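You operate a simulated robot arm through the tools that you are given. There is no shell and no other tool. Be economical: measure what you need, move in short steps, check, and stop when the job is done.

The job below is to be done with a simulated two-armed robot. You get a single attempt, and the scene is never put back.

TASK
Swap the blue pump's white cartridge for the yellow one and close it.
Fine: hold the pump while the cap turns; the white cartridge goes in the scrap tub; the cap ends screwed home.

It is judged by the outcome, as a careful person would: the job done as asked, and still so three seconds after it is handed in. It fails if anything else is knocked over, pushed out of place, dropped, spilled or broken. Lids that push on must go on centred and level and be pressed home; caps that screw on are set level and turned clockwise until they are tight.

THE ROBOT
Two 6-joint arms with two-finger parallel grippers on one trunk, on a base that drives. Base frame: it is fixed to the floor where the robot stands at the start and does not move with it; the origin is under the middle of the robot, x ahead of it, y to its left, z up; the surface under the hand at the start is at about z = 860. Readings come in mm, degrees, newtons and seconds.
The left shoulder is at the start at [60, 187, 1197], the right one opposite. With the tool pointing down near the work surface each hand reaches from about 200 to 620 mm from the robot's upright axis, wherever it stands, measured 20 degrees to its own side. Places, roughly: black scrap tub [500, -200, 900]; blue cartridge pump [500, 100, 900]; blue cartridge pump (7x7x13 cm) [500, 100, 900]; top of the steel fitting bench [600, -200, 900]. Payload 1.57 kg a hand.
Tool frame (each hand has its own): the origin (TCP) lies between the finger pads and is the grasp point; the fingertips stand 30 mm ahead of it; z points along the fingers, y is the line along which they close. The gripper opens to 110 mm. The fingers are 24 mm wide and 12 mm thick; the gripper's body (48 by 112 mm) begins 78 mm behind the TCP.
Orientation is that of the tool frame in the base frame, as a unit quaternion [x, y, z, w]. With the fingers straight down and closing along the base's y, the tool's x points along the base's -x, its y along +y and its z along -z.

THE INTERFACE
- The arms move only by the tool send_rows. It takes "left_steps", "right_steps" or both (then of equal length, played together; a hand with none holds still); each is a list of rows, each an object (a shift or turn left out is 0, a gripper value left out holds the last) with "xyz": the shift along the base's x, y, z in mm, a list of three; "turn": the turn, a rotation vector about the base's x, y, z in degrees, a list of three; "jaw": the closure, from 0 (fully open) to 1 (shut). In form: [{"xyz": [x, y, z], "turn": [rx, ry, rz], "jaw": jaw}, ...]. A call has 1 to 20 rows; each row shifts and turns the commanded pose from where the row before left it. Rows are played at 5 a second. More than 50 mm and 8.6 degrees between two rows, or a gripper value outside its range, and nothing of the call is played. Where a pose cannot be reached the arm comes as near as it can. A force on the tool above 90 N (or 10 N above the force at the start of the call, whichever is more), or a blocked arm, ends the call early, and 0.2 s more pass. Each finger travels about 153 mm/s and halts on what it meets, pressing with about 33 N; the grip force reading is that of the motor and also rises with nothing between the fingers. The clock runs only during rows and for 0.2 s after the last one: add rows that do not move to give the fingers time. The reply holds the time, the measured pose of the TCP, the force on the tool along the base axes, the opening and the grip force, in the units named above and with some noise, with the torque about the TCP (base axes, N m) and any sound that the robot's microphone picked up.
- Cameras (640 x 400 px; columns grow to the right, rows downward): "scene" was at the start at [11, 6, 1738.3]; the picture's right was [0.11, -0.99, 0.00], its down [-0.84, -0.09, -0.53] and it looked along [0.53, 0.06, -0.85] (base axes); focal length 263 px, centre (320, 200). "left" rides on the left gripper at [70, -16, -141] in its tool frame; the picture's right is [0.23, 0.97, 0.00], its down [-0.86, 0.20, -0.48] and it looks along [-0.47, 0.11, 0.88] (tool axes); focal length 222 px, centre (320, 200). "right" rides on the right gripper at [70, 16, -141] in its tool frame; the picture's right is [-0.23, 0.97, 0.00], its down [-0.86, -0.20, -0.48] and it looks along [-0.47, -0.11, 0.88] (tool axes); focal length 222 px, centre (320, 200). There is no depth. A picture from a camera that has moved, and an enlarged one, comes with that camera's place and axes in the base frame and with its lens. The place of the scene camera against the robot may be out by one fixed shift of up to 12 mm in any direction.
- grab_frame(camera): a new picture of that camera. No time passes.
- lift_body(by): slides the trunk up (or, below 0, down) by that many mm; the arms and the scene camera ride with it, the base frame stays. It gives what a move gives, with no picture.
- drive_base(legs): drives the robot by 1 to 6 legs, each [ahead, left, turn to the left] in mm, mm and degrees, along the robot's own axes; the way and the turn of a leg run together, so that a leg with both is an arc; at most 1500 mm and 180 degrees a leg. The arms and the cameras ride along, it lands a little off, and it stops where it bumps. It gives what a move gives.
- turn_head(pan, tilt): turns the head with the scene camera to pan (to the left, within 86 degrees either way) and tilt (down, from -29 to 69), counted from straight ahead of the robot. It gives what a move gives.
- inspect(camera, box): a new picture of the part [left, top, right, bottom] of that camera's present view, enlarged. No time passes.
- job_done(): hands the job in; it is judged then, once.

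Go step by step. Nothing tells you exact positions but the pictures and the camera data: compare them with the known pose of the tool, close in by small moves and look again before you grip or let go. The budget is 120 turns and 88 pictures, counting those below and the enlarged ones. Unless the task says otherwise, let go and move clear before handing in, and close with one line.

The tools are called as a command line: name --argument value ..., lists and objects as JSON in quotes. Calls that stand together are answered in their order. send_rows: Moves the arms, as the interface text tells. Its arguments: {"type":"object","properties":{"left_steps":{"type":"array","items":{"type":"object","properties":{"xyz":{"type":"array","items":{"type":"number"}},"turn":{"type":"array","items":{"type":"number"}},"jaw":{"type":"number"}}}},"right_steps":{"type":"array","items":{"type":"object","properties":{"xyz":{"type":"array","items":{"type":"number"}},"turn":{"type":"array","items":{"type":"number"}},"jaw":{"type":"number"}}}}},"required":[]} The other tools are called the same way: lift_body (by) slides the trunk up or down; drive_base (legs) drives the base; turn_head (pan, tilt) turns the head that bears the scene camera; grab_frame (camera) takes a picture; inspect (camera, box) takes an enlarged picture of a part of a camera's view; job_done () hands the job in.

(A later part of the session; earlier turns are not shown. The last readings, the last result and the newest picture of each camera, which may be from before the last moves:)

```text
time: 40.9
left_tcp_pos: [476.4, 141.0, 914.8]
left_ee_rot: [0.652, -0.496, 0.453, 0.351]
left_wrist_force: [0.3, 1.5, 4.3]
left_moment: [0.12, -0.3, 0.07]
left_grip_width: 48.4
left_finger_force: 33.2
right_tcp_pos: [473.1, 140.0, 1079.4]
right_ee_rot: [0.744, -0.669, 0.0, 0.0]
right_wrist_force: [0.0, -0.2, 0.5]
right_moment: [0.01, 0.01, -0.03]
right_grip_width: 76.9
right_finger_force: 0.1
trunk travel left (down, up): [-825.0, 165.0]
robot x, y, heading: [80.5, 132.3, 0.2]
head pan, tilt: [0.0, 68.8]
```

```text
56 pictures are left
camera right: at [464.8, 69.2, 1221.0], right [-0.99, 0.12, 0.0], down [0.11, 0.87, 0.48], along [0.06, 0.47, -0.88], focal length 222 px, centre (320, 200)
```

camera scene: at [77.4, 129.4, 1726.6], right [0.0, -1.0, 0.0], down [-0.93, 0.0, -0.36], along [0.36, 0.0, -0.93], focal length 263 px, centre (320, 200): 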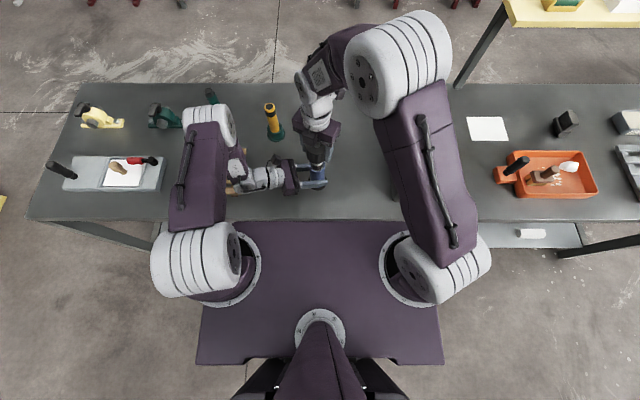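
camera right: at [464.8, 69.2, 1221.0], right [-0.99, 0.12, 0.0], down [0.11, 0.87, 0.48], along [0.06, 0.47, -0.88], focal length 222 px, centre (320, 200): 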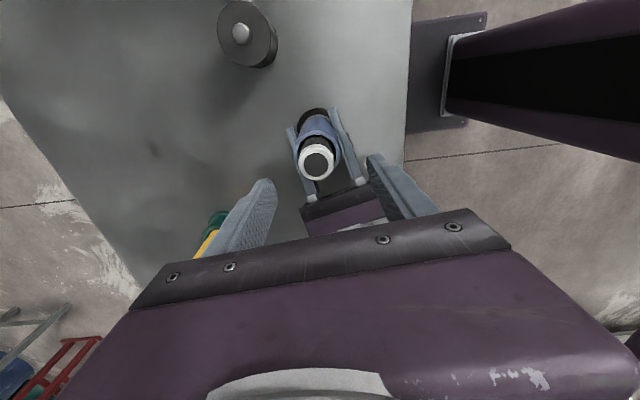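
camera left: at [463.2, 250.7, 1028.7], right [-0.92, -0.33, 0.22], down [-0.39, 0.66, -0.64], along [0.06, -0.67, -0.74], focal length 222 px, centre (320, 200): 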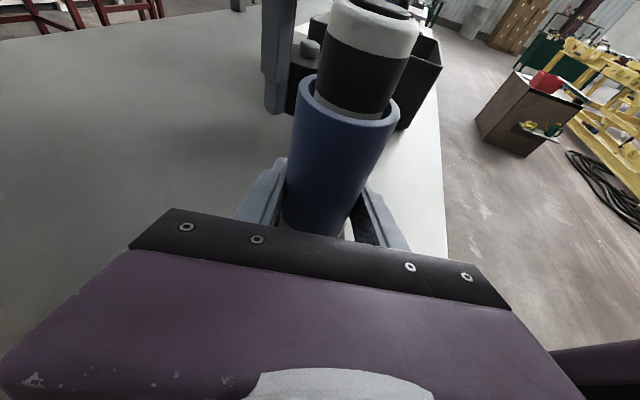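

send_rows --right_steps '[{"xyz": [3.9, 0.3, -20]}, {"xyz": [0, 0, -20]}, {"xyz": [0, 0, -18]}, {}]'

grab_frame --camera "right"

inspect --camera "left" --box '[220, 0, 480, 162]'

```text
time: 41.9
left_tcp_pos: [476.4, 141.6, 914.1]
left_ee_rot: [0.652, -0.496, 0.454, 0.35]
left_wrist_force: [-0.3, 1.6, 3.4]
left_moment: [0.1, -0.29, 0.08]
left_grip_width: 48.5
left_finger_force: 32.8
right_tcp_pos: [478.7, 141.1, 1021.0]
right_ee_rot: [0.744, -0.668, 0.0, 0.0]
right_wrist_force: [0.3, -0.1, 0.1]
right_moment: [0.01, 0.04, -0.01]
right_grip_width: 76.9
right_finger_force: 0.1
trunk travel left (down, up): [-825.0, 165.0]
robot x, y, heading: [80.1, 128.8, 0.3]
head pan, tilt: [0.0, 68.8]
```

```text
55 pictures are left
camera right: at [470.1, 68.8, 1162.7], right [-0.99, 0.12, 0.0], down [0.11, 0.87, 0.48], along [0.06, 0.47, -0.88], focal length 222 px, centre (320, 200)
```

right: 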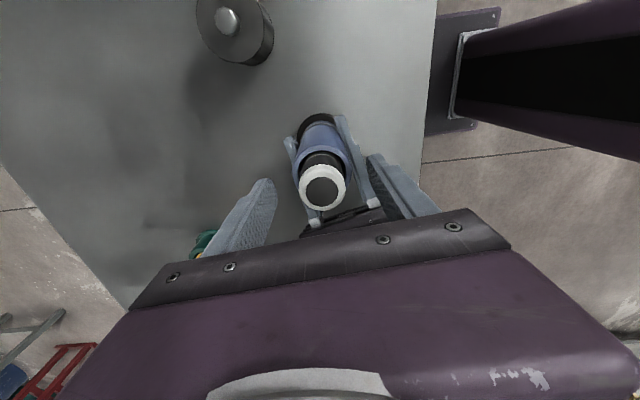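

```text
2.46 times, centred on (350, 81) of left
camera zoom: at [463.1, 250.9, 1028.6], right [-0.92, -0.33, 0.22], down [-0.39, 0.66, -0.64], along [0.06, -0.67, -0.74], focal length 547 px, centre (246, 493)
```

zoom: 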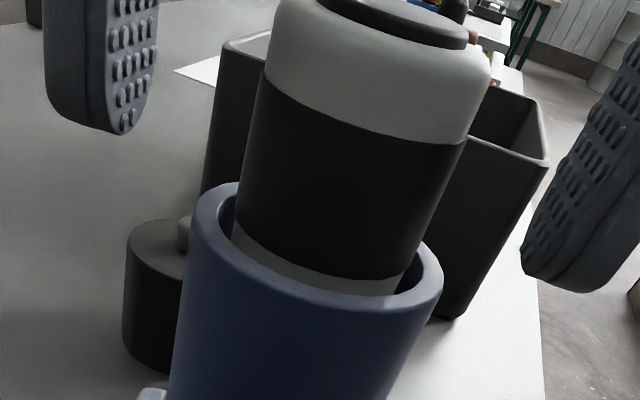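

Well centred. Closing on the white cartridge.

send_rows --right_steps '[{"jaw": 0.5}, {"jaw": 0.6}, {"jaw": 0.68}, {"jaw": 0.76}, {"jaw": 0.85}, {}, {}]'

inspect --camera "left" --box '[220, 0, 480, 162]'

```text
time: 43.5
left_tcp_pos: [475.8, 142.5, 915.4]
left_ee_rot: [0.652, -0.496, 0.454, 0.351]
left_wrist_force: [0.2, 2.6, 2.8]
left_moment: [0.14, -0.33, 0.09]
left_grip_width: 48.5
left_finger_force: 32.5
right_tcp_pos: [479.5, 140.7, 1022.4]
right_ee_rot: [0.744, -0.668, -0.001, 0.001]
right_wrist_force: [-0.3, 0.4, 2.7]
right_moment: [-0.05, 0.08, 0.01]
right_grip_width: 33.1
right_finger_force: 33.5
trunk travel left (down, up): [-825.0, 165.0]
robot x, y, heading: [79.1, 128.9, 0.4]
head pan, tilt: [0.0, 68.8]
```

```text
2.46 times, centred on (350, 81) of left
camera zoom: at [463.1, 251.0, 1028.6], right [-0.92, -0.33, 0.22], down [-0.39, 0.66, -0.64], along [0.06, -0.67, -0.74], focal length 547 px, centre (246, 493)
```

zoom: 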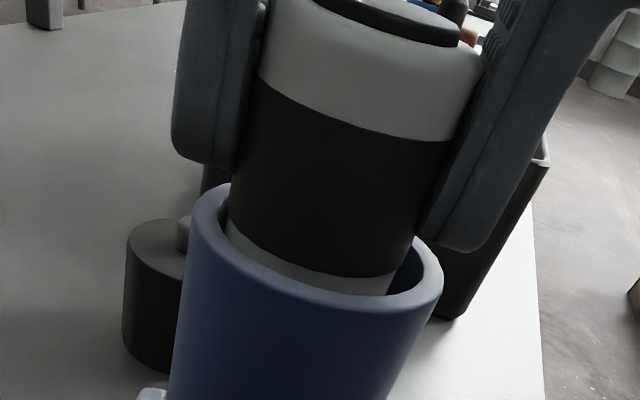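

send_rows --right_steps '[{"xyz": [0, 0, 5]}, {"xyz": [0, 0, 10]}, {"xyz": [0, 0, 15]}, {"xyz": [0, 0, 20]}, {"xyz": [0, 0, 20]}, {"xyz": [0, 0, 20]}, {"xyz": [0, 0, 20]}, {"xyz": [0, 0, 20]}, {"xyz": [0, 0, 10]}, {}]'

grab_frame --camera "left"

```text
time: 45.7
left_tcp_pos: [476.3, 142.6, 915.3]
left_ee_rot: [0.652, -0.496, 0.453, 0.351]
left_wrist_force: [-0.9, 2.1, 4.0]
left_moment: [0.09, -0.22, 0.09]
left_grip_width: 48.3
left_finger_force: 32.5
right_tcp_pos: [479.8, 141.5, 1163.8]
right_ee_rot: [0.745, -0.668, 0.0, 0.0]
right_wrist_force: [0.1, -0.1, 0.1]
right_moment: [-0.02, -0.04, 0.03]
right_grip_width: 32.9
right_finger_force: 33.4
trunk travel left (down, up): [-825.0, 165.0]
robot x, y, heading: [78.9, 128.8, 0.5]
head pan, tilt: [0.0, 68.8]
```

```text
52 pictures are left
camera left: at [463.2, 251.1, 1028.6], right [-0.92, -0.33, 0.22], down [-0.39, 0.66, -0.64], along [0.06, -0.67, -0.74], focal length 222 px, centre (320, 200)
```

left: 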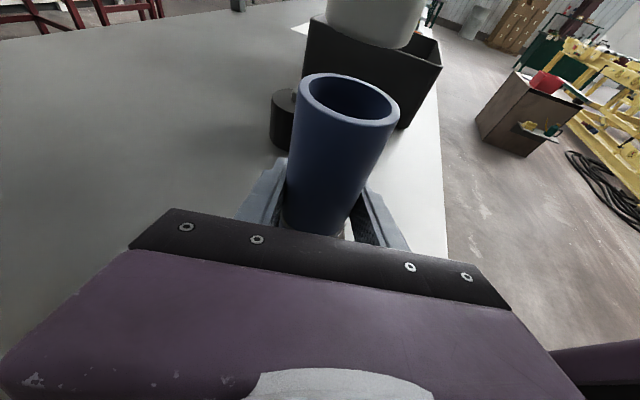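

The white cartridge is free; its bottom is about 156 mm under the TCP. Carry it over the scrap tub at height and look.

send_rows --right_steps '[{"xyz": [0.9, -30.5, 0], "turn": [0, 0, -8]}, {"xyz": [0.9, -30.5, 0], "turn": [0, 0, -8]}, {"xyz": [0.9, -30.5, 0], "turn": [0, 0, -8]}, {"xyz": [0.9, -30.5, 0], "turn": [0, 0, -8]}, {"xyz": [0.9, -30.5, 0], "turn": [0, 0, -8]}, {"xyz": [0.9, -30.5, 0], "turn": [0, 0, -8]}, {"xyz": [0.9, -30.5, 0], "turn": [0, 0, -8]}, {"xyz": [0.9, -30.5, 0], "turn": [0, 0, -8]}, {"xyz": [0.9, -30.5, 0], "turn": [0, 0, -8]}, {"xyz": [0.9, -30.5, 0], "turn": [0, 0, -8]}, {"xyz": [0.9, -30.5, 0], "turn": [0, 0, -8]}, {"xyz": [0.9, -30.5, 0], "turn": [0, 0, -8]}, {}]'

grab_frame --camera "right"

grab_frame --camera "scene"

```text
time: 48.5
left_tcp_pos: [476.7, 141.1, 914.5]
left_ee_rot: [0.652, -0.496, 0.453, 0.351]
left_wrist_force: [0.4, -0.5, 3.2]
left_moment: [-0.12, -0.29, -0.01]
left_grip_width: 48.0
left_finger_force: 32.8
right_tcp_pos: [491.6, -226.1, 1162.8]
right_ee_rot: [-0.001, 1.0, 0.0, 0.0]
right_wrist_force: [0.1, -0.4, -0.1]
right_moment: [-0.01, 0.0, -0.04]
right_grip_width: 33.0
right_finger_force: 33.1
trunk travel left (down, up): [-825.0, 165.0]
robot x, y, heading: [77.7, 129.8, -0.0]
head pan, tilt: [0.0, 68.8]
```

```text
51 pictures are left
camera right: at [421.1, -210.9, 1304.3], right [0.23, 0.97, 0.0], down [0.86, -0.2, 0.48], along [0.47, -0.11, -0.88], focal length 222 px, centre (320, 200)
```

right: 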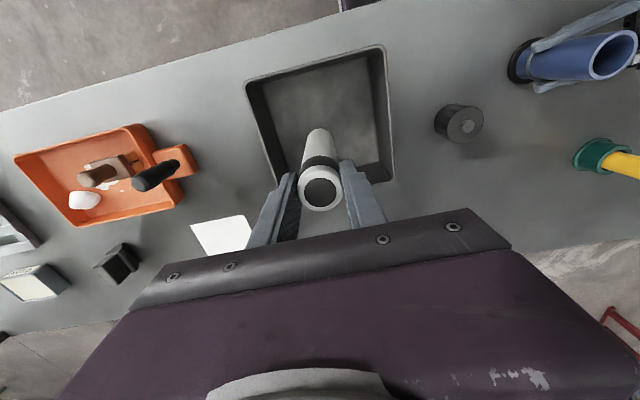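

```text
50 pictures are left
camera scene: at [78.0, 129.3, 1726.6], right [0.0, -1.0, 0.0], down [-0.93, 0.0, -0.36], along [0.36, 0.0, -0.93], focal length 263 px, centre (320, 200)
```

scene: 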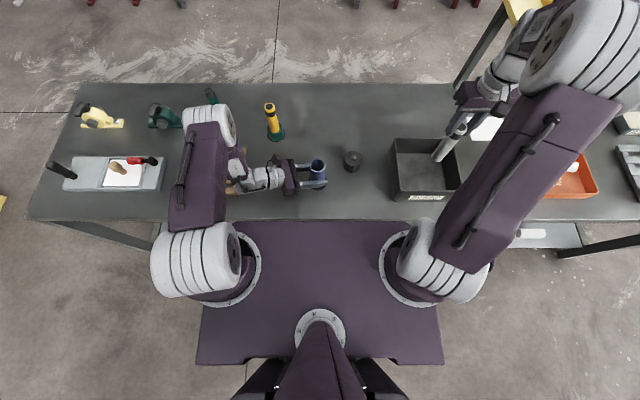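

The tub is centred near (495,-223). I'll lower the cartridge into it until it touches the floor.

send_rows --right_steps '[{"xyz": [1, 1, -25]}, {"xyz": [1, 1, -25]}, {"xyz": [1, 1, -25]}, {"xyz": [0, 0, -25]}, {"xyz": [0, 0, -20]}, {"xyz": [0, 0, -10]}, {}]'

grab_frame --camera "right"

```text
time: 50.1
left_tcp_pos: [476.6, 142.6, 915.7]
left_ee_rot: [0.652, -0.496, 0.453, 0.351]
left_wrist_force: [-0.2, -0.8, 3.1]
left_moment: [-0.02, -0.29, -0.02]
left_grip_width: 48.1
left_finger_force: 32.8
right_tcp_pos: [491.1, -222.1, 1032.1]
right_ee_rot: [-0.001, 1.0, 0.0, 0.0]
right_wrist_force: [-0.2, 0.7, -1.0]
right_moment: [-0.03, 0.02, -0.02]
right_grip_width: 32.8
right_finger_force: 32.5
trunk travel left (down, up): [-825.0, 165.0]
robot x, y, heading: [79.4, 131.9, 0.0]
head pan, tilt: [0.0, 68.8]
```

```text
49 pictures are left
camera right: at [421.9, -206.9, 1172.6], right [0.22, 0.97, 0.0], down [0.86, -0.2, 0.48], along [0.47, -0.11, -0.88], focal length 222 px, centre (320, 200)
```

right: 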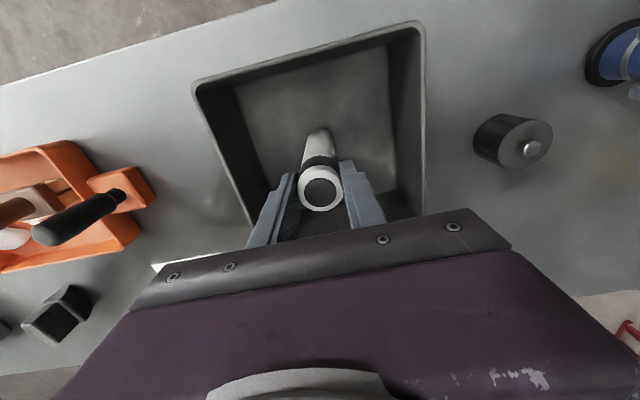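

send_rows --right_steps '[{"xyz": [0, 0, -3]}, {"xyz": [0, 0, -3]}, {}]'

send_rows --right_steps '[{"xyz": [0, 0, -2]}, {"xyz": [0, 0, -1.5]}, {}]'

```text
time: 50.9
left_tcp_pos: [477.2, 140.5, 915.1]
left_ee_rot: [0.652, -0.496, 0.454, 0.351]
left_wrist_force: [-0.2, -0.4, 4.1]
left_moment: [-0.02, -0.26, 0.0]
left_grip_width: 48.3
left_finger_force: 33.2
right_tcp_pos: [492.1, -222.7, 1025.6]
right_ee_rot: [-0.001, 1.0, -0.001, 0.0]
right_wrist_force: [-1.3, -0.2, -0.9]
right_moment: [0.01, -0.03, -0.03]
right_grip_width: 32.8
right_finger_force: 32.6
trunk travel left (down, up): [-825.0, 165.0]
robot x, y, heading: [80.6, 128.5, 0.1]
head pan, tilt: [0.0, 68.8]
```

```text
time: 51.7
left_tcp_pos: [476.3, 141.4, 915.4]
left_ee_rot: [0.653, -0.496, 0.454, 0.35]
left_wrist_force: [-0.6, 0.3, 2.5]
left_moment: [-0.04, -0.25, 0.0]
left_grip_width: 48.0
left_finger_force: 33.0
right_tcp_pos: [492.6, -223.1, 1021.7]
right_ee_rot: [-0.002, 1.0, 0.0, 0.0]
right_wrist_force: [-0.3, -0.4, -1.4]
right_moment: [0.0, 0.01, -0.01]
right_grip_width: 32.8
right_finger_force: 32.6
trunk travel left (down, up): [-825.0, 165.0]
robot x, y, heading: [79.1, 131.1, 0.1]
head pan, tilt: [0.0, 68.8]
```

send_rows --right_steps '[{"xyz": [0, 0, -1.5]}, {"xyz": [0, 0, -1.5]}, {}]'

send_rows --right_steps '[{"xyz": [0, 0, -1]}, {"xyz": [0, 0, -1]}, {}]'

```text
time: 52.5
left_tcp_pos: [477.3, 142.4, 915.3]
left_ee_rot: [0.652, -0.496, 0.453, 0.351]
left_wrist_force: [0.4, -0.3, -0.8]
left_moment: [0.01, -0.1, 0.02]
left_grip_width: 48.1
left_finger_force: 33.0
right_tcp_pos: [493.9, -222.0, 1019.2]
right_ee_rot: [-0.002, 1.0, -0.001, 0.001]
right_wrist_force: [-0.3, -1.7, 11.3]
right_moment: [-0.19, 0.2, 0.01]
right_grip_width: 32.8
right_finger_force: 33.2
trunk travel left (down, up): [-825.0, 165.0]
robot x, y, heading: [80.7, 133.5, 0.3]
head pan, tilt: [0.0, 68.8]
```

```text
time: 53.3
left_tcp_pos: [476.2, 142.5, 915.1]
left_ee_rot: [0.651, -0.496, 0.455, 0.352]
left_wrist_force: [-0.4, -0.5, -0.1]
left_moment: [0.01, -0.03, -0.01]
left_grip_width: 48.2
left_finger_force: 33.1
right_tcp_pos: [493.4, -221.6, 1018.4]
right_ee_rot: [-0.003, 1.0, -0.001, 0.002]
right_wrist_force: [1.4, -3.6, 30.1]
right_moment: [-0.31, -0.16, 0.04]
right_grip_width: 32.8
right_finger_force: 33.1
trunk travel left (down, up): [-825.0, 165.0]
robot x, y, heading: [83.4, 128.8, 0.1]
head pan, tilt: [0.0, 68.8]
```

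Touching the tub floor. Relieve, release and rise straight up.

send_rows --right_steps '[{"xyz": [0, 0, 1.5]}, {"jaw": 0.65}, {"jaw": 0.5}, {"jaw": 0.3}, {}, {"xyz": [0, 0, 20]}, {"xyz": [0, 0, 40]}, {"xyz": [0, 0, 40]}, {"xyz": [0, 0, 40]}, {}]'

grab_frame --camera "right"

```text
time: 55.5
left_tcp_pos: [476.0, 142.5, 914.6]
left_ee_rot: [0.652, -0.496, 0.453, 0.352]
left_wrist_force: [0.6, 1.9, 4.1]
left_moment: [0.05, -0.29, 0.07]
left_grip_width: 47.9
left_finger_force: 33.0
right_tcp_pos: [494.2, -222.7, 1156.9]
right_ee_rot: [-0.002, 1.0, 0.0, 0.0]
right_wrist_force: [0.7, 0.8, -0.2]
right_moment: [-0.01, 0.01, 0.01]
right_grip_width: 77.1
right_finger_force: 0.0
trunk travel left (down, up): [-825.0, 165.0]
robot x, y, heading: [81.5, 130.5, 0.2]
head pan, tilt: [0.0, 68.8]
```

```text
48 pictures are left
camera right: at [423.3, -206.4, 1299.1], right [0.22, 0.97, 0.0], down [0.86, -0.2, 0.48], along [0.47, -0.11, -0.88], focal length 222 px, centre (320, 200)
```

right: 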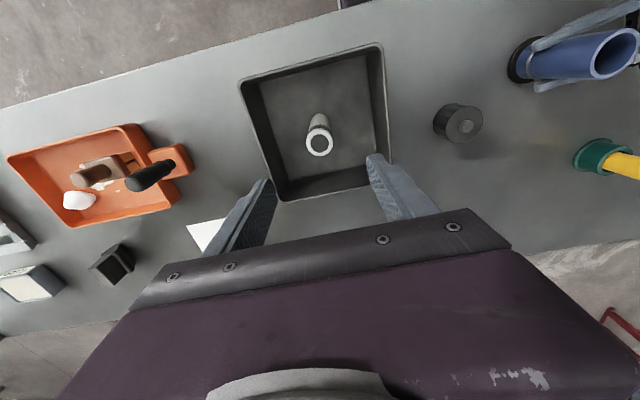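

The white cartridge stands in the tub. Now the left hand lets go of the pump, backs off, rises and swings back to pointing down to fetch the yellow cartridge.

send_rows --left_steps '[{"jaw": 0.45}, {"jaw": 0.3}, {"jaw": 0.1}, {}, {"xyz": [-7.2, 26.7, 2.7]}, {"xyz": [-7.2, 26.7, 2.7]}, {"xyz": [-7.2, 26.7, 2.7]}, {"xyz": [-7.2, 26.7, 2.7]}, {"xyz": [0, 0, 40]}, {"xyz": [0, 0, 45]}, {"xyz": [0, 0, 45], "turn": [7.51, 2.01, 0]}, {"xyz": [0, 0, 30], "turn": [7.51, 2.01, 0]}, {"xyz": [0, 0, 30], "turn": [7.51, 2.01, 0]}, {"turn": [7.51, 2.01, 0]}, {"turn": [7.51, 2.01, 0]}, {"turn": [7.51, 2.01, 0]}, {"turn": [7.51, 2.01, 0]}, {"turn": [7.51, 2.01, 0]}, {"turn": [7.51, 2.01, 0]}, {}]'

grab_frame --camera "left"

grab_frame --camera "right"

```text
time: 59.7
left_tcp_pos: [445.7, 247.0, 1115.7]
left_ee_rot: [0.796, -0.606, -0.001, 0.0]
left_wrist_force: [-0.4, -0.6, -0.4]
left_moment: [-0.01, 0.01, -0.01]
left_grip_width: 99.1
left_finger_force: 0.1
right_tcp_pos: [494.4, -221.9, 1157.7]
right_ee_rot: [-0.002, 1.0, 0.0, 0.0]
right_wrist_force: [0.2, -0.3, 0.2]
right_moment: [-0.02, 0.02, -0.03]
right_grip_width: 76.8
right_finger_force: 0.1
trunk travel left (down, up): [-825.0, 165.0]
robot x, y, heading: [82.7, 128.8, 0.2]
head pan, tilt: [0.0, 68.8]
```

```text
47 pictures are left
camera left: at [479.5, 183.4, 1256.7], right [-0.88, -0.48, 0.0], down [-0.42, 0.77, 0.48], along [-0.23, 0.42, -0.88], focal length 222 px, centre (320, 200)
```

left: 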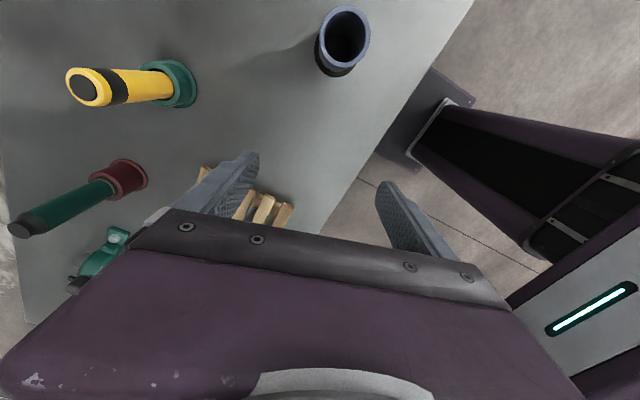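

```text
46 pictures are left
camera right: at [423.6, -206.3, 1298.6], right [0.22, 0.97, 0.0], down [0.86, -0.2, 0.48], along [0.47, -0.11, -0.88], focal length 222 px, centre (320, 200)
```

right: 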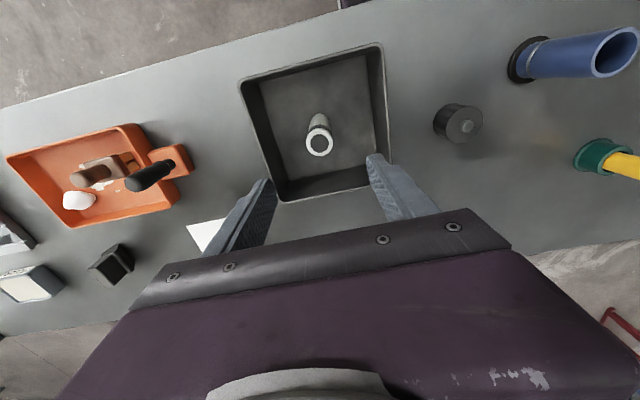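

The yellow cartridge appears near (684,305), top z≈1008. I'll move the left hand above it, staying high.

send_rows --left_steps '[{"xyz": [40, 10, 0]}, {"xyz": [40, 10, 0]}, {"xyz": [40, 12, 0]}, {"xyz": [40, 12, 0]}, {"xyz": [40, 12, 0]}, {"xyz": [36, 2, 0]}, {}]'

grab_frame --camera "left"

```text
time: 61.3
left_tcp_pos: [674.7, 305.5, 1112.3]
left_ee_rot: [0.796, -0.606, 0.0, 0.001]
left_wrist_force: [0.0, 0.6, 0.0]
left_moment: [-0.02, -0.04, 0.02]
left_grip_width: 99.1
left_finger_force: 0.1
left hand out of reach, approached as far as the arm can: row 6
right_tcp_pos: [492.6, -222.3, 1157.0]
right_ee_rot: [-0.002, 1.0, -0.001, 0.0]
right_wrist_force: [-0.4, 0.6, 0.6]
right_moment: [-0.02, -0.02, 0.0]
right_grip_width: 77.2
right_finger_force: 0.0
trunk travel left (down, up): [-825.0, 165.0]
robot x, y, heading: [81.4, 135.8, 0.1]
head pan, tilt: [0.0, 68.8]
```

```text
45 pictures are left
camera left: at [708.0, 241.6, 1254.1], right [-0.88, -0.48, 0.0], down [-0.42, 0.77, 0.48], along [-0.23, 0.42, -0.88], focal length 222 px, centre (320, 200)
```

left: 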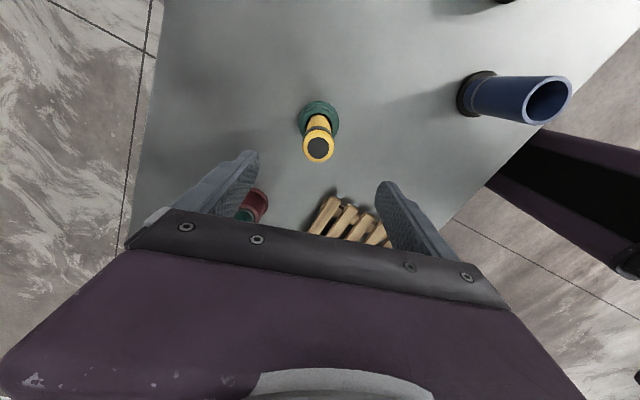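

send_rows --left_steps '[{"xyz": [-4, -4, -20]}, {"xyz": [0, 0, -20]}, {"xyz": [0, 0, -15]}, {}]'

grab_frame --camera "left"

```text
time: 62.3
left_tcp_pos: [672.2, 300.7, 1059.8]
left_ee_rot: [0.796, -0.606, 0.0, 0.0]
left_wrist_force: [0.1, 0.7, 0.3]
left_moment: [-0.01, 0.0, -0.02]
left_grip_width: 98.8
left_finger_force: 0.1
right_tcp_pos: [494.0, -223.3, 1157.8]
right_ee_rot: [-0.003, 1.0, 0.001, 0.0]
right_wrist_force: [0.1, 0.3, 0.2]
right_moment: [0.0, 0.03, 0.03]
right_grip_width: 77.2
right_finger_force: 0.0
trunk travel left (down, up): [-825.0, 165.0]
robot x, y, heading: [77.6, 132.4, 0.2]
head pan, tilt: [0.0, 68.8]
```

```text
44 pictures are left
camera left: at [703.5, 237.7, 1201.1], right [-0.88, -0.48, 0.0], down [-0.42, 0.77, 0.48], along [-0.23, 0.42, -0.88], focal length 222 px, centre (320, 200)
```

left: 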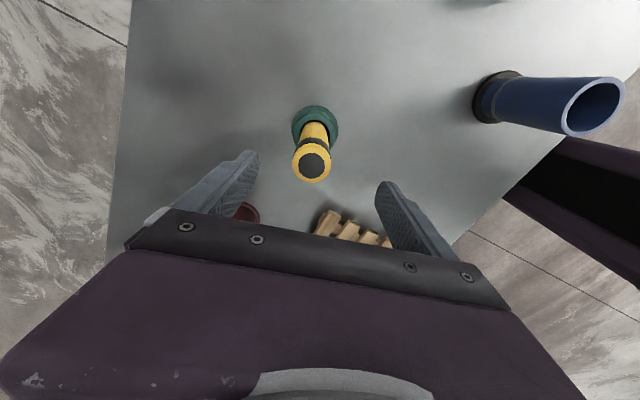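

send_rows --left_steps '[{"xyz": [6, 0, -12]}, {"xyz": [0, 0, -15]}, {"xyz": [0, 0, -12]}, {}]'

grab_frame --camera "left"

```text
time: 63.3
left_tcp_pos: [677.9, 301.6, 1021.3]
left_ee_rot: [0.795, -0.606, -0.001, 0.0]
left_wrist_force: [0.2, -0.1, 0.1]
left_moment: [0.03, 0.03, 0.03]
left_grip_width: 98.9
left_finger_force: 0.1
right_tcp_pos: [492.6, -222.3, 1157.5]
right_ee_rot: [-0.003, 1.0, 0.0, 0.0]
right_wrist_force: [-0.3, 0.5, 0.8]
right_moment: [0.02, 0.02, 0.01]
right_grip_width: 77.0
right_finger_force: 0.0
trunk travel left (down, up): [-825.0, 165.0]
robot x, y, heading: [80.8, 130.4, 0.1]
head pan, tilt: [0.0, 68.8]
```

```text
43 pictures are left
camera left: at [710.9, 237.8, 1162.7], right [-0.88, -0.48, 0.0], down [-0.42, 0.77, 0.48], along [-0.23, 0.42, -0.88], focal length 222 px, centre (320, 200)
```

left: 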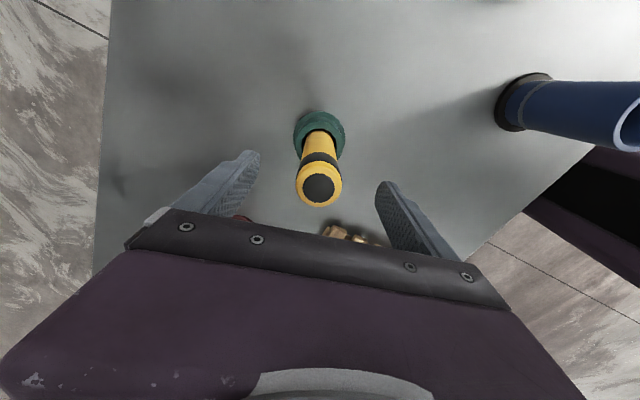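

Same relation as with the white one. Closing on the yellow cartridge.

send_rows --left_steps '[{"jaw": 0.4}, {"jaw": 0.6}, {"jaw": 0.68}, {"jaw": 0.76}, {"jaw": 0.85}, {}, {}]'

send_rows --left_steps '[{"xyz": [0, 0, 5]}, {"xyz": [0, 0, 10]}, {"xyz": [0, 0, 15]}, {"xyz": [0, 0, 15]}, {}]'

grab_frame --camera "left"

```text
time: 64.9
left_tcp_pos: [678.5, 301.4, 1022.2]
left_ee_rot: [0.796, -0.606, 0.0, 0.0]
left_wrist_force: [1.2, 0.7, 1.4]
left_moment: [0.05, -0.1, -0.01]
left_grip_width: 33.5
left_finger_force: 32.8
right_tcp_pos: [495.0, -221.7, 1157.2]
right_ee_rot: [-0.002, 1.0, 0.0, 0.0]
right_wrist_force: [0.5, -0.3, -1.3]
right_moment: [0.0, 0.03, 0.01]
right_grip_width: 76.9
right_finger_force: 0.1
trunk travel left (down, up): [-825.0, 165.0]
robot x, y, heading: [79.0, 129.1, 0.5]
head pan, tilt: [0.0, 68.8]
```

```text
time: 66.1
left_tcp_pos: [679.7, 302.4, 1068.0]
left_ee_rot: [0.796, -0.605, 0.001, 0.0]
left_wrist_force: [-0.5, 0.0, -2.7]
left_moment: [0.01, -0.02, 0.0]
left_grip_width: 33.5
left_finger_force: 33.0
right_tcp_pos: [494.5, -221.7, 1156.2]
right_ee_rot: [-0.002, 1.0, 0.0, 0.001]
right_wrist_force: [0.1, -0.2, -0.8]
right_moment: [-0.02, -0.01, -0.04]
right_grip_width: 76.9
right_finger_force: 0.0
trunk travel left (down, up): [-825.0, 165.0]
robot x, y, heading: [80.2, 128.4, 0.3]
head pan, tilt: [0.0, 68.8]
```

```text
42 pictures are left
camera left: at [712.2, 238.4, 1207.4], right [-0.88, -0.48, 0.0], down [-0.42, 0.77, 0.48], along [-0.23, 0.42, -0.88], focal length 222 px, centre (320, 200)
```

left: 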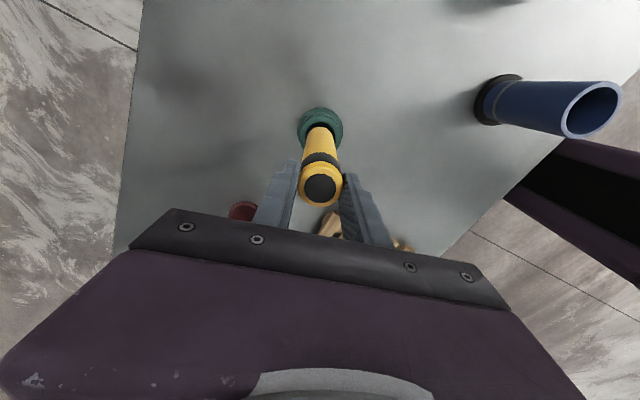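

It's out of its holder. Lift and bring it toward the pump, stopping short at height to measure.

send_rows --left_steps '[{"xyz": [-10, -3, 25]}, {"xyz": [-15, -10, 25]}, {"xyz": [-20, -15, 25]}, {"xyz": [-20, -15, 25]}, {"xyz": [-20, -15, 2]}, {"xyz": [-20, -15, 0]}, {"xyz": [-20, -15, 0]}, {"xyz": [-20, -15, 0]}, {"xyz": [-20, -15, 0]}, {"xyz": [-17, -15, 0]}, {}]'

grab_frame --camera "left"

grab_frame --camera "scene"

```text
time: 68.5
left_tcp_pos: [497.3, 168.6, 1167.4]
left_ee_rot: [0.796, -0.605, 0.001, 0.0]
left_wrist_force: [-0.2, 0.3, -2.9]
left_moment: [-0.01, 0.02, 0.01]
left_grip_width: 33.2
left_finger_force: 33.1
right_tcp_pos: [493.8, -221.7, 1157.0]
right_ee_rot: [-0.002, 1.0, -0.001, 0.0]
right_wrist_force: [-0.3, -0.4, -0.1]
right_moment: [0.01, 0.02, 0.0]
right_grip_width: 76.9
right_finger_force: 0.0
trunk travel left (down, up): [-825.0, 165.0]
robot x, y, heading: [80.6, 130.1, 0.4]
head pan, tilt: [0.0, 68.8]
```

```text
41 pictures are left
camera left: at [529.7, 104.4, 1308.5], right [-0.88, -0.48, 0.0], down [-0.42, 0.77, 0.48], along [-0.23, 0.42, -0.88], focal length 222 px, centre (320, 200)
```

left: 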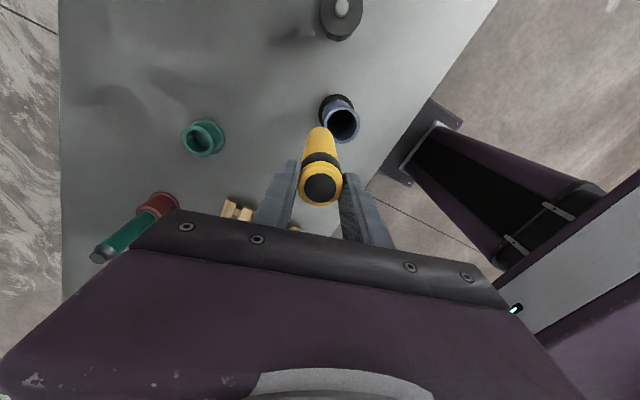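

```text
40 pictures are left
camera scene: at [79.0, 129.5, 1726.6], right [0.0, -1.0, 0.0], down [-0.93, 0.0, -0.36], along [0.36, 0.0, -0.93], focal length 263 px, centre (320, 200)
```

scene: 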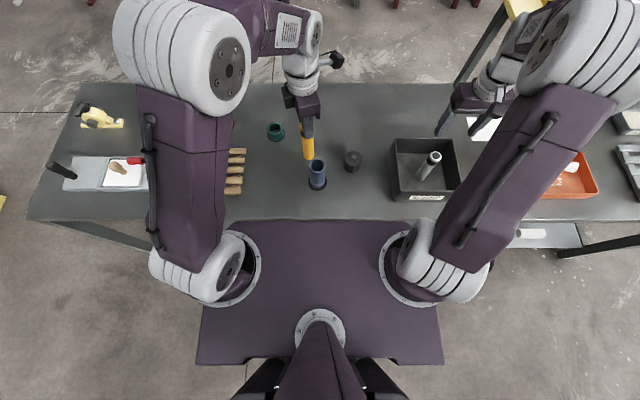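

inspect --camera "left" --box '[280, 85, 400, 160]'

inspect --camera "left" --box '[260, 110, 380, 215]'

```text
5.33 times, centred on (340, 122) of left
camera zoom: at [529.7, 104.4, 1308.5], right [-0.88, -0.48, 0.0], down [-0.42, 0.77, 0.48], along [-0.23, 0.42, -0.88], focal length 1185 px, centre (213, 613)
```

zoom: 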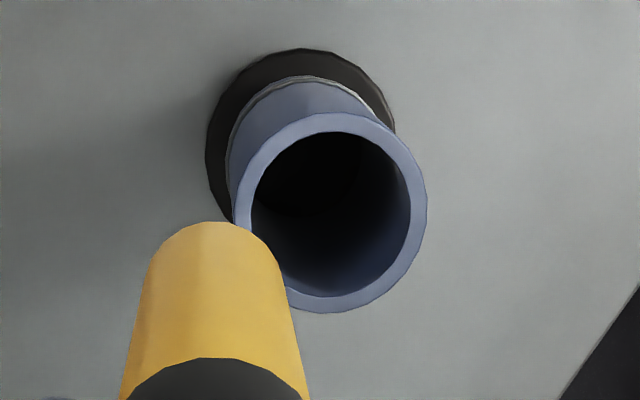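

```text
3.81 times, centred on (320, 162) of left
camera zoom: at [529.7, 104.4, 1308.5], right [-0.88, -0.48, 0.0], down [-0.42, 0.77, 0.48], along [-0.23, 0.42, -0.88], focal length 846 px, centre (320, 343)
```

zoom: 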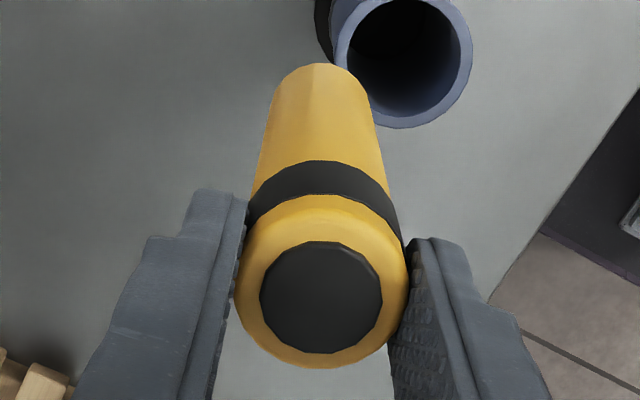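

The rim centre lies about (−20,−28) from the hand, and the bore (~41 mm) clears the 33 mm cartridge. Move above it and check.

send_rows --left_steps '[{"xyz": [-10, -14, 0]}, {"xyz": [-10, -13.8, 0]}, {"xyz": [0, 0, -5]}, {}]'

inspect --camera "left" --box '[260, 90, 380, 195]'

inspect --camera "scene" --box '[270, 100, 370, 200]'

```text
time: 69.5
left_tcp_pos: [475.9, 140.8, 1161.2]
left_ee_rot: [0.796, -0.605, 0.0, 0.0]
left_wrist_force: [0.2, 0.4, -4.2]
left_moment: [0.01, 0.0, 0.01]
left_grip_width: 33.4
left_finger_force: 33.0
right_tcp_pos: [494.8, -221.0, 1157.8]
right_ee_rot: [-0.002, 1.0, 0.0, -0.001]
right_wrist_force: [-0.5, 0.7, 0.6]
right_moment: [0.0, 0.02, -0.02]
right_grip_width: 76.8
right_finger_force: 0.1
trunk travel left (down, up): [-825.0, 165.0]
robot x, y, heading: [79.3, 131.0, 0.2]
head pan, tilt: [0.0, 68.8]
```

```text
3.81 times, centred on (320, 142) of left
camera zoom: at [509.3, 76.4, 1303.0], right [-0.88, -0.48, 0.0], down [-0.42, 0.77, 0.48], along [-0.23, 0.42, -0.88], focal length 846 px, centre (320, 419)
```

zoom: 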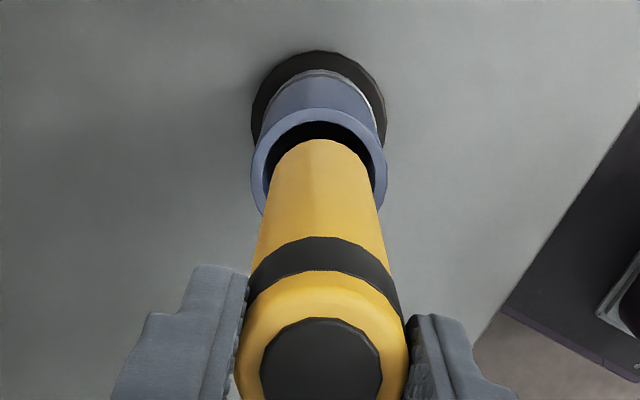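

```text
4.00 times, centred on (320, 150) of scene
camera zoom: at [78.4, 129.1, 1726.6], right [0.0, -1.0, 0.0], down [-0.93, 0.0, -0.36], along [0.36, 0.0, -0.93], focal length 1052 px, centre (320, 400)
```

zoom: 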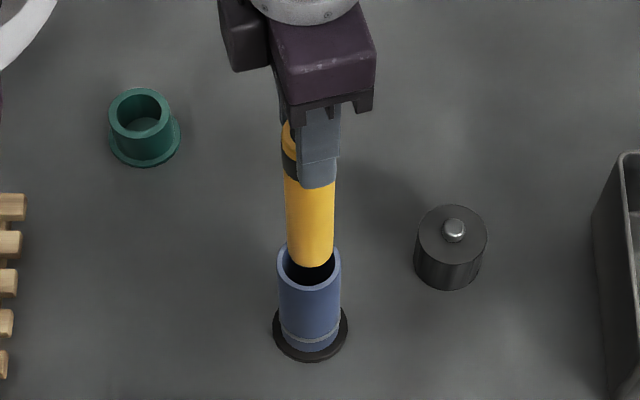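

Aligned in both views. Lowering it into the bore, in stages with force checks.

send_rows --left_steps '[{"xyz": [0, 0, -10]}, {"xyz": [0, 0, -10]}, {"xyz": [0, 0, -10]}, {"xyz": [0, 0, -10]}, {}]'

inspect --camera "left" --box '[260, 90, 380, 195]'

```text
time: 70.7
left_tcp_pos: [475.2, 141.4, 1121.8]
left_ee_rot: [0.796, -0.605, 0.0, 0.0]
left_wrist_force: [-0.3, 0.1, -2.9]
left_moment: [0.0, -0.01, 0.04]
left_grip_width: 33.5
left_finger_force: 33.1
right_tcp_pos: [493.6, -221.7, 1156.8]
right_ee_rot: [-0.002, 1.0, 0.0, 0.0]
right_wrist_force: [-0.3, 0.2, 0.9]
right_moment: [-0.01, -0.02, 0.01]
right_grip_width: 76.8
right_finger_force: 0.1
trunk travel left (down, up): [-825.0, 165.0]
robot x, y, heading: [76.1, 132.0, 0.4]
head pan, tilt: [0.0, 68.8]
```

```text
3.81 times, centred on (320, 142) of left
camera zoom: at [508.6, 76.7, 1263.6], right [-0.88, -0.48, 0.0], down [-0.42, 0.77, 0.48], along [-0.23, 0.42, -0.88], focal length 846 px, centre (320, 419)
```

zoom: 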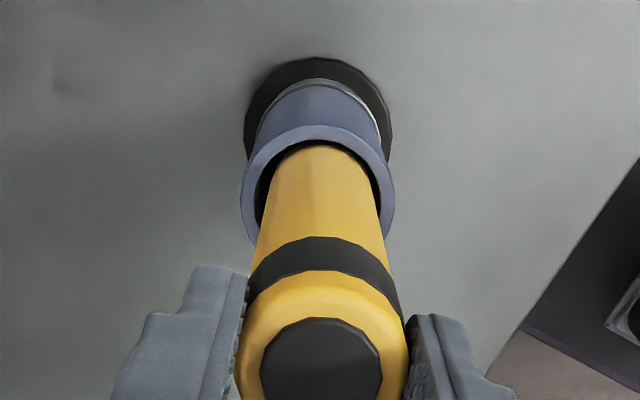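

Inside the bore without contact. Continue down.

send_rows --left_steps '[{"xyz": [0, 0, -12]}, {"xyz": [0, 0, -12]}, {"xyz": [0, 0, -12]}, {"xyz": [0, 0, -12]}, {"xyz": [0, 0, -12]}, {"xyz": [0, 0, -12]}, {"xyz": [0, 0, -12]}, {"xyz": [0, 0, -8]}, {}]'

inspect --camera "left" --box '[250, 90, 390, 213]'

```text
time: 72.7
left_tcp_pos: [476.2, 140.4, 1031.1]
left_ee_rot: [0.796, -0.605, -0.001, 0.0]
left_wrist_force: [-1.0, -0.1, -3.6]
left_moment: [0.0, -0.04, -0.01]
left_grip_width: 33.5
left_finger_force: 32.9
right_tcp_pos: [493.0, -222.0, 1157.3]
right_ee_rot: [-0.002, 1.0, 0.0, 0.0]
right_wrist_force: [-0.3, -0.1, -1.0]
right_moment: [0.0, -0.03, 0.0]
right_grip_width: 77.0
right_finger_force: 0.0
trunk travel left (down, up): [-825.0, 165.0]
robot x, y, heading: [77.6, 136.3, 0.3]
head pan, tilt: [0.0, 68.8]
```

```text
3.25 times, centred on (320, 152) of left
camera zoom: at [509.1, 77.3, 1171.5], right [-0.88, -0.48, 0.0], down [-0.42, 0.77, 0.48], along [-0.23, 0.42, -0.88], focal length 722 px, centre (320, 358)
```

zoom: 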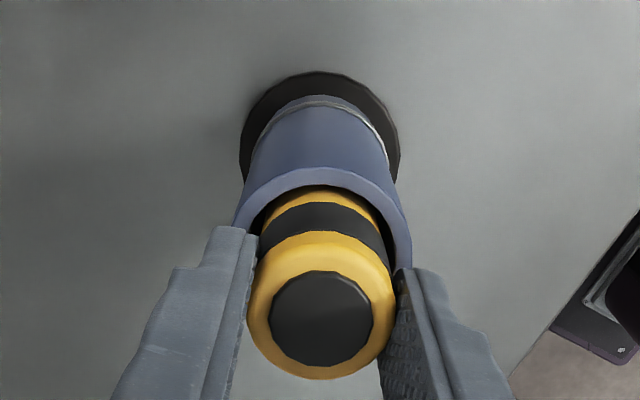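

send_rows --left_steps '[{"xyz": [0, 0, -3]}, {"xyz": [0, 0, -3]}, {"xyz": [0, 0, -1.5]}, {}]'

send_rows --left_steps '[{"xyz": [0, 0, -1]}, {"xyz": [0, 0, -1]}, {}]'

```text
time: 73.7
left_tcp_pos: [476.7, 141.8, 1025.2]
left_ee_rot: [0.796, -0.605, 0.003, 0.0]
left_wrist_force: [1.9, 3.2, 19.0]
left_moment: [0.64, -0.09, -0.04]
left_grip_width: 33.3
left_finger_force: 32.8
right_tcp_pos: [492.4, -222.6, 1157.0]
right_ee_rot: [-0.002, 1.0, 0.0, 0.001]
right_wrist_force: [0.4, 0.4, -0.5]
right_moment: [0.04, -0.01, 0.01]
right_grip_width: 76.9
right_finger_force: 0.1
trunk travel left (down, up): [-825.0, 165.0]
robot x, y, heading: [79.5, 128.7, 0.4]
head pan, tilt: [0.0, 68.8]
```

```text
time: 74.5
left_tcp_pos: [475.5, 139.3, 1023.3]
left_ee_rot: [0.796, -0.605, 0.002, 0.0]
left_wrist_force: [7.4, 2.8, 30.8]
left_moment: [0.0, -0.71, 0.01]
left_grip_width: 33.7
left_finger_force: 32.7
right_tcp_pos: [491.6, -221.7, 1158.3]
right_ee_rot: [-0.002, 1.0, 0.001, 0.001]
right_wrist_force: [-0.1, -0.3, 0.3]
right_moment: [-0.01, 0.0, 0.01]
right_grip_width: 77.1
right_finger_force: 0.1
trunk travel left (down, up): [-825.0, 165.0]
robot x, y, heading: [82.8, 128.7, 0.3]
head pan, tilt: [0.0, 68.8]
```

Contact at TCP ≈1024, matching the seated depth. Relieve, release, rise a bit, and look.

send_rows --left_steps '[{"xyz": [0, 0, 1.5]}, {"jaw": 0.65}, {"jaw": 0.5}, {"jaw": 0.35}, {}, {"xyz": [0, 0, 15]}, {"xyz": [0, 0, 25]}, {"xyz": [0, 0, 19]}, {}]'

inspect --camera "left" --box '[240, 90, 400, 190]'

inspect --camera "scene" --box '[270, 130, 370, 200]'

```text
time: 76.5
left_tcp_pos: [476.4, 139.3, 1082.0]
left_ee_rot: [0.796, -0.606, 0.0, 0.0]
left_wrist_force: [-0.2, -0.7, 0.3]
left_moment: [0.01, 0.01, 0.03]
left_grip_width: 71.6
left_finger_force: 0.1
right_tcp_pos: [493.0, -221.9, 1157.9]
right_ee_rot: [-0.002, 1.0, 0.0, 0.001]
right_wrist_force: [0.1, 0.0, -0.2]
right_moment: [-0.01, -0.02, 0.01]
right_grip_width: 77.1
right_finger_force: 0.0
trunk travel left (down, up): [-825.0, 165.0]
robot x, y, heading: [81.3, 129.8, 0.3]
head pan, tilt: [0.0, 68.8]
```

```text
4.00 times, centred on (320, 140) of left
camera zoom: at [508.9, 76.2, 1222.6], right [-0.88, -0.48, 0.0], down [-0.42, 0.77, 0.48], along [-0.23, 0.42, -0.88], focal length 888 px, centre (320, 440)
```

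zoom: 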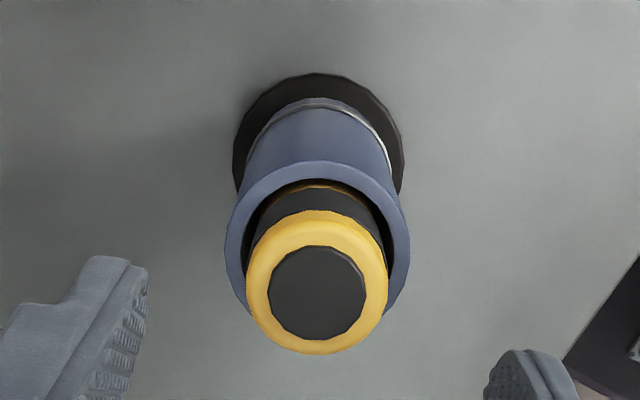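

```text
5.71 times, centred on (320, 165) of scene
camera zoom: at [78.3, 129.1, 1726.6], right [0.0, -1.0, 0.0], down [-0.93, 0.0, -0.36], along [0.36, 0.0, -0.93], focal length 1504 px, centre (320, 400)
```

zoom: 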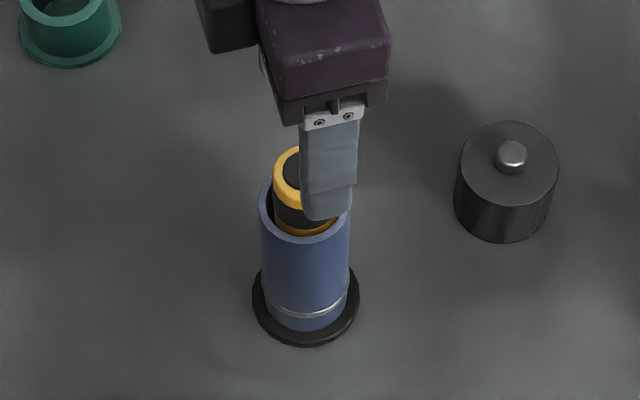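

The yellow cartridge is seated just as the white one was. Now the left hand goes back to its sideways pose beside the pump.

send_rows --left_steps '[{"xyz": [-9, 36, 10], "jaw": 0.1}, {"xyz": [-9, 36, 12]}, {"xyz": [-9.5, 36, 12]}, {"turn": [-7.51, -2.01, 0]}, {"turn": [-7.51, -2.01, 0]}, {"turn": [-7.51, -2.01, 0]}, {"turn": [-7.51, -2.01, 0]}, {"turn": [-7.51, -2.01, 0]}, {"turn": [-7.51, -2.01, 0]}, {"turn": [-7.51, -2.01, 0], "xyz": [0, 0, -30]}, {"turn": [-7.51, -2.01, 0], "xyz": [0, 0, -30]}, {"turn": [-7.51, -2.01, 0], "xyz": [0, 0, -45]}, {"xyz": [0, 0, -45]}, {"xyz": [0, 0, -40]}, {}]'

grab_frame --camera "left"

```text
time: 79.7
left_tcp_pos: [447.9, 248.7, 924.0]
left_ee_rot: [0.652, -0.496, 0.454, 0.35]
left_wrist_force: [-0.1, -0.3, -0.2]
left_moment: [0.02, 0.0, -0.01]
left_grip_width: 99.0
left_finger_force: 0.1
right_tcp_pos: [493.8, -222.1, 1156.5]
right_ee_rot: [-0.002, 1.0, 0.0, 0.0]
right_wrist_force: [0.2, 0.1, -0.4]
right_moment: [0.02, 0.01, 0.01]
right_grip_width: 76.9
right_finger_force: 0.2
trunk travel left (down, up): [-825.0, 165.0]
robot x, y, heading: [80.9, 130.0, 0.4]
head pan, tilt: [0.0, 68.8]
```

```text
31 pictures are left
camera left: at [434.1, 356.6, 1037.0], right [-0.92, -0.33, 0.22], down [-0.39, 0.66, -0.64], along [0.06, -0.67, -0.74], focal length 222 px, centre (320, 200)
```

left: 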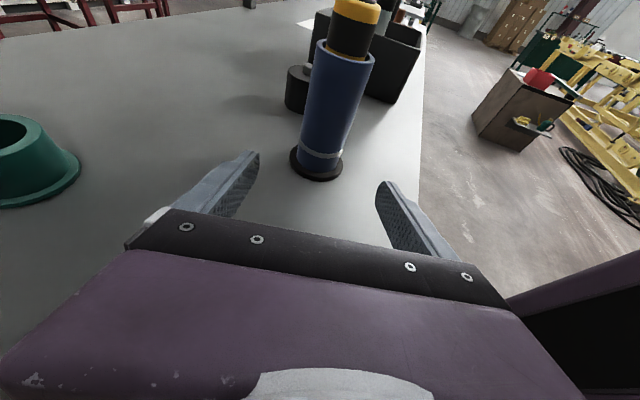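

send_rows --left_steps '[{"xyz": [7, -26.7, -2.3]}, {"xyz": [7, -26.7, -2.3]}, {"xyz": [7, -26.7, -2.3]}, {"xyz": [6.8, -26.5, -2.2]}, {"jaw": 0.42}, {}, {}]'

inspect --camera "left" --box '[200, 100, 440, 250]'

```text
time: 81.3
left_tcp_pos: [477.0, 142.8, 915.3]
left_ee_rot: [0.652, -0.496, 0.453, 0.351]
left_wrist_force: [0.5, -0.6, 0.1]
left_moment: [0.02, -0.01, 0.03]
left_grip_width: 63.9
left_finger_force: 0.0
right_tcp_pos: [493.0, -222.5, 1157.0]
right_ee_rot: [-0.002, 1.0, 0.0, 0.001]
right_wrist_force: [1.4, -0.7, 0.1]
right_moment: [0.02, 0.03, -0.01]
right_grip_width: 76.9
right_finger_force: 0.0
trunk travel left (down, up): [-825.0, 165.0]
robot x, y, heading: [81.7, 128.6, 0.1]
head pan, tilt: [0.0, 68.8]
```

```text
2.67 times, centred on (320, 175) of left
camera zoom: at [463.0, 251.0, 1028.2], right [-0.92, -0.33, 0.22], down [-0.39, 0.66, -0.64], along [0.06, -0.67, -0.74], focal length 592 px, centre (320, 267)
```

zoom: 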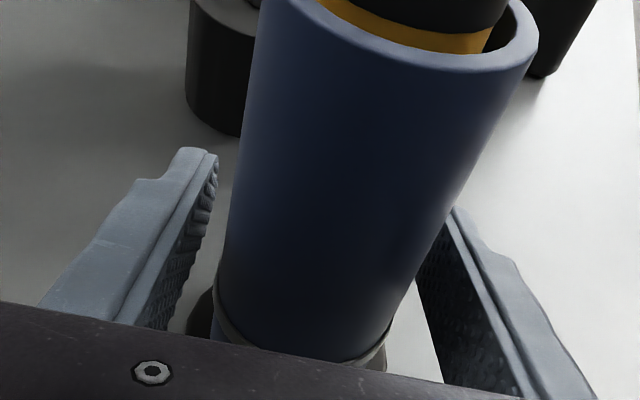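

send_rows --left_steps '[{"xyz": [-1.3, -0.3, 0]}, {"jaw": 0.48}, {"jaw": 0.52}, {"jaw": 0.6}, {"jaw": 0.7}, {}]'

grab_frame --camera "left"

grab_frame --camera "right"

```text
time: 82.7
left_tcp_pos: [474.7, 140.5, 915.9]
left_ee_rot: [0.652, -0.495, 0.454, 0.351]
left_wrist_force: [2.1, 0.4, 1.3]
left_moment: [0.13, -0.43, 0.04]
left_grip_width: 47.8
left_finger_force: 32.5
right_tcp_pos: [494.7, -222.4, 1156.8]
right_ee_rot: [-0.002, 1.0, -0.001, 0.0]
right_wrist_force: [0.4, 0.4, -0.1]
right_moment: [0.02, -0.01, -0.03]
right_grip_width: 77.0
right_finger_force: 0.1
trunk travel left (down, up): [-825.0, 165.0]
robot x, y, heading: [80.0, 132.6, 0.5]
head pan, tilt: [0.0, 68.8]
```

```text
29 pictures are left
camera left: at [461.5, 250.7, 1028.8], right [-0.92, -0.33, 0.22], down [-0.39, 0.66, -0.64], along [0.06, -0.67, -0.74], focal length 222 px, centre (320, 200)
```

left: 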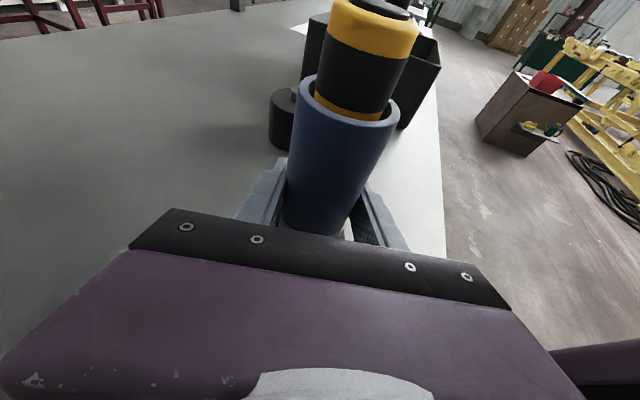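

```text
28 pictures are left
camera right: at [424.0, -206.6, 1298.4], right [0.22, 0.97, 0.0], down [0.86, -0.2, 0.48], along [0.47, -0.11, -0.88], focal length 222 px, centre (320, 200)
```

right: 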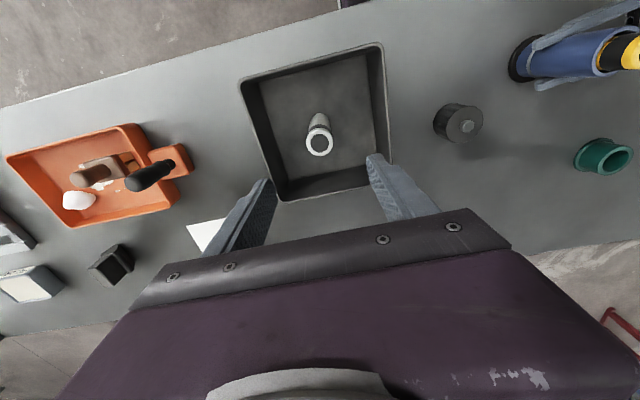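

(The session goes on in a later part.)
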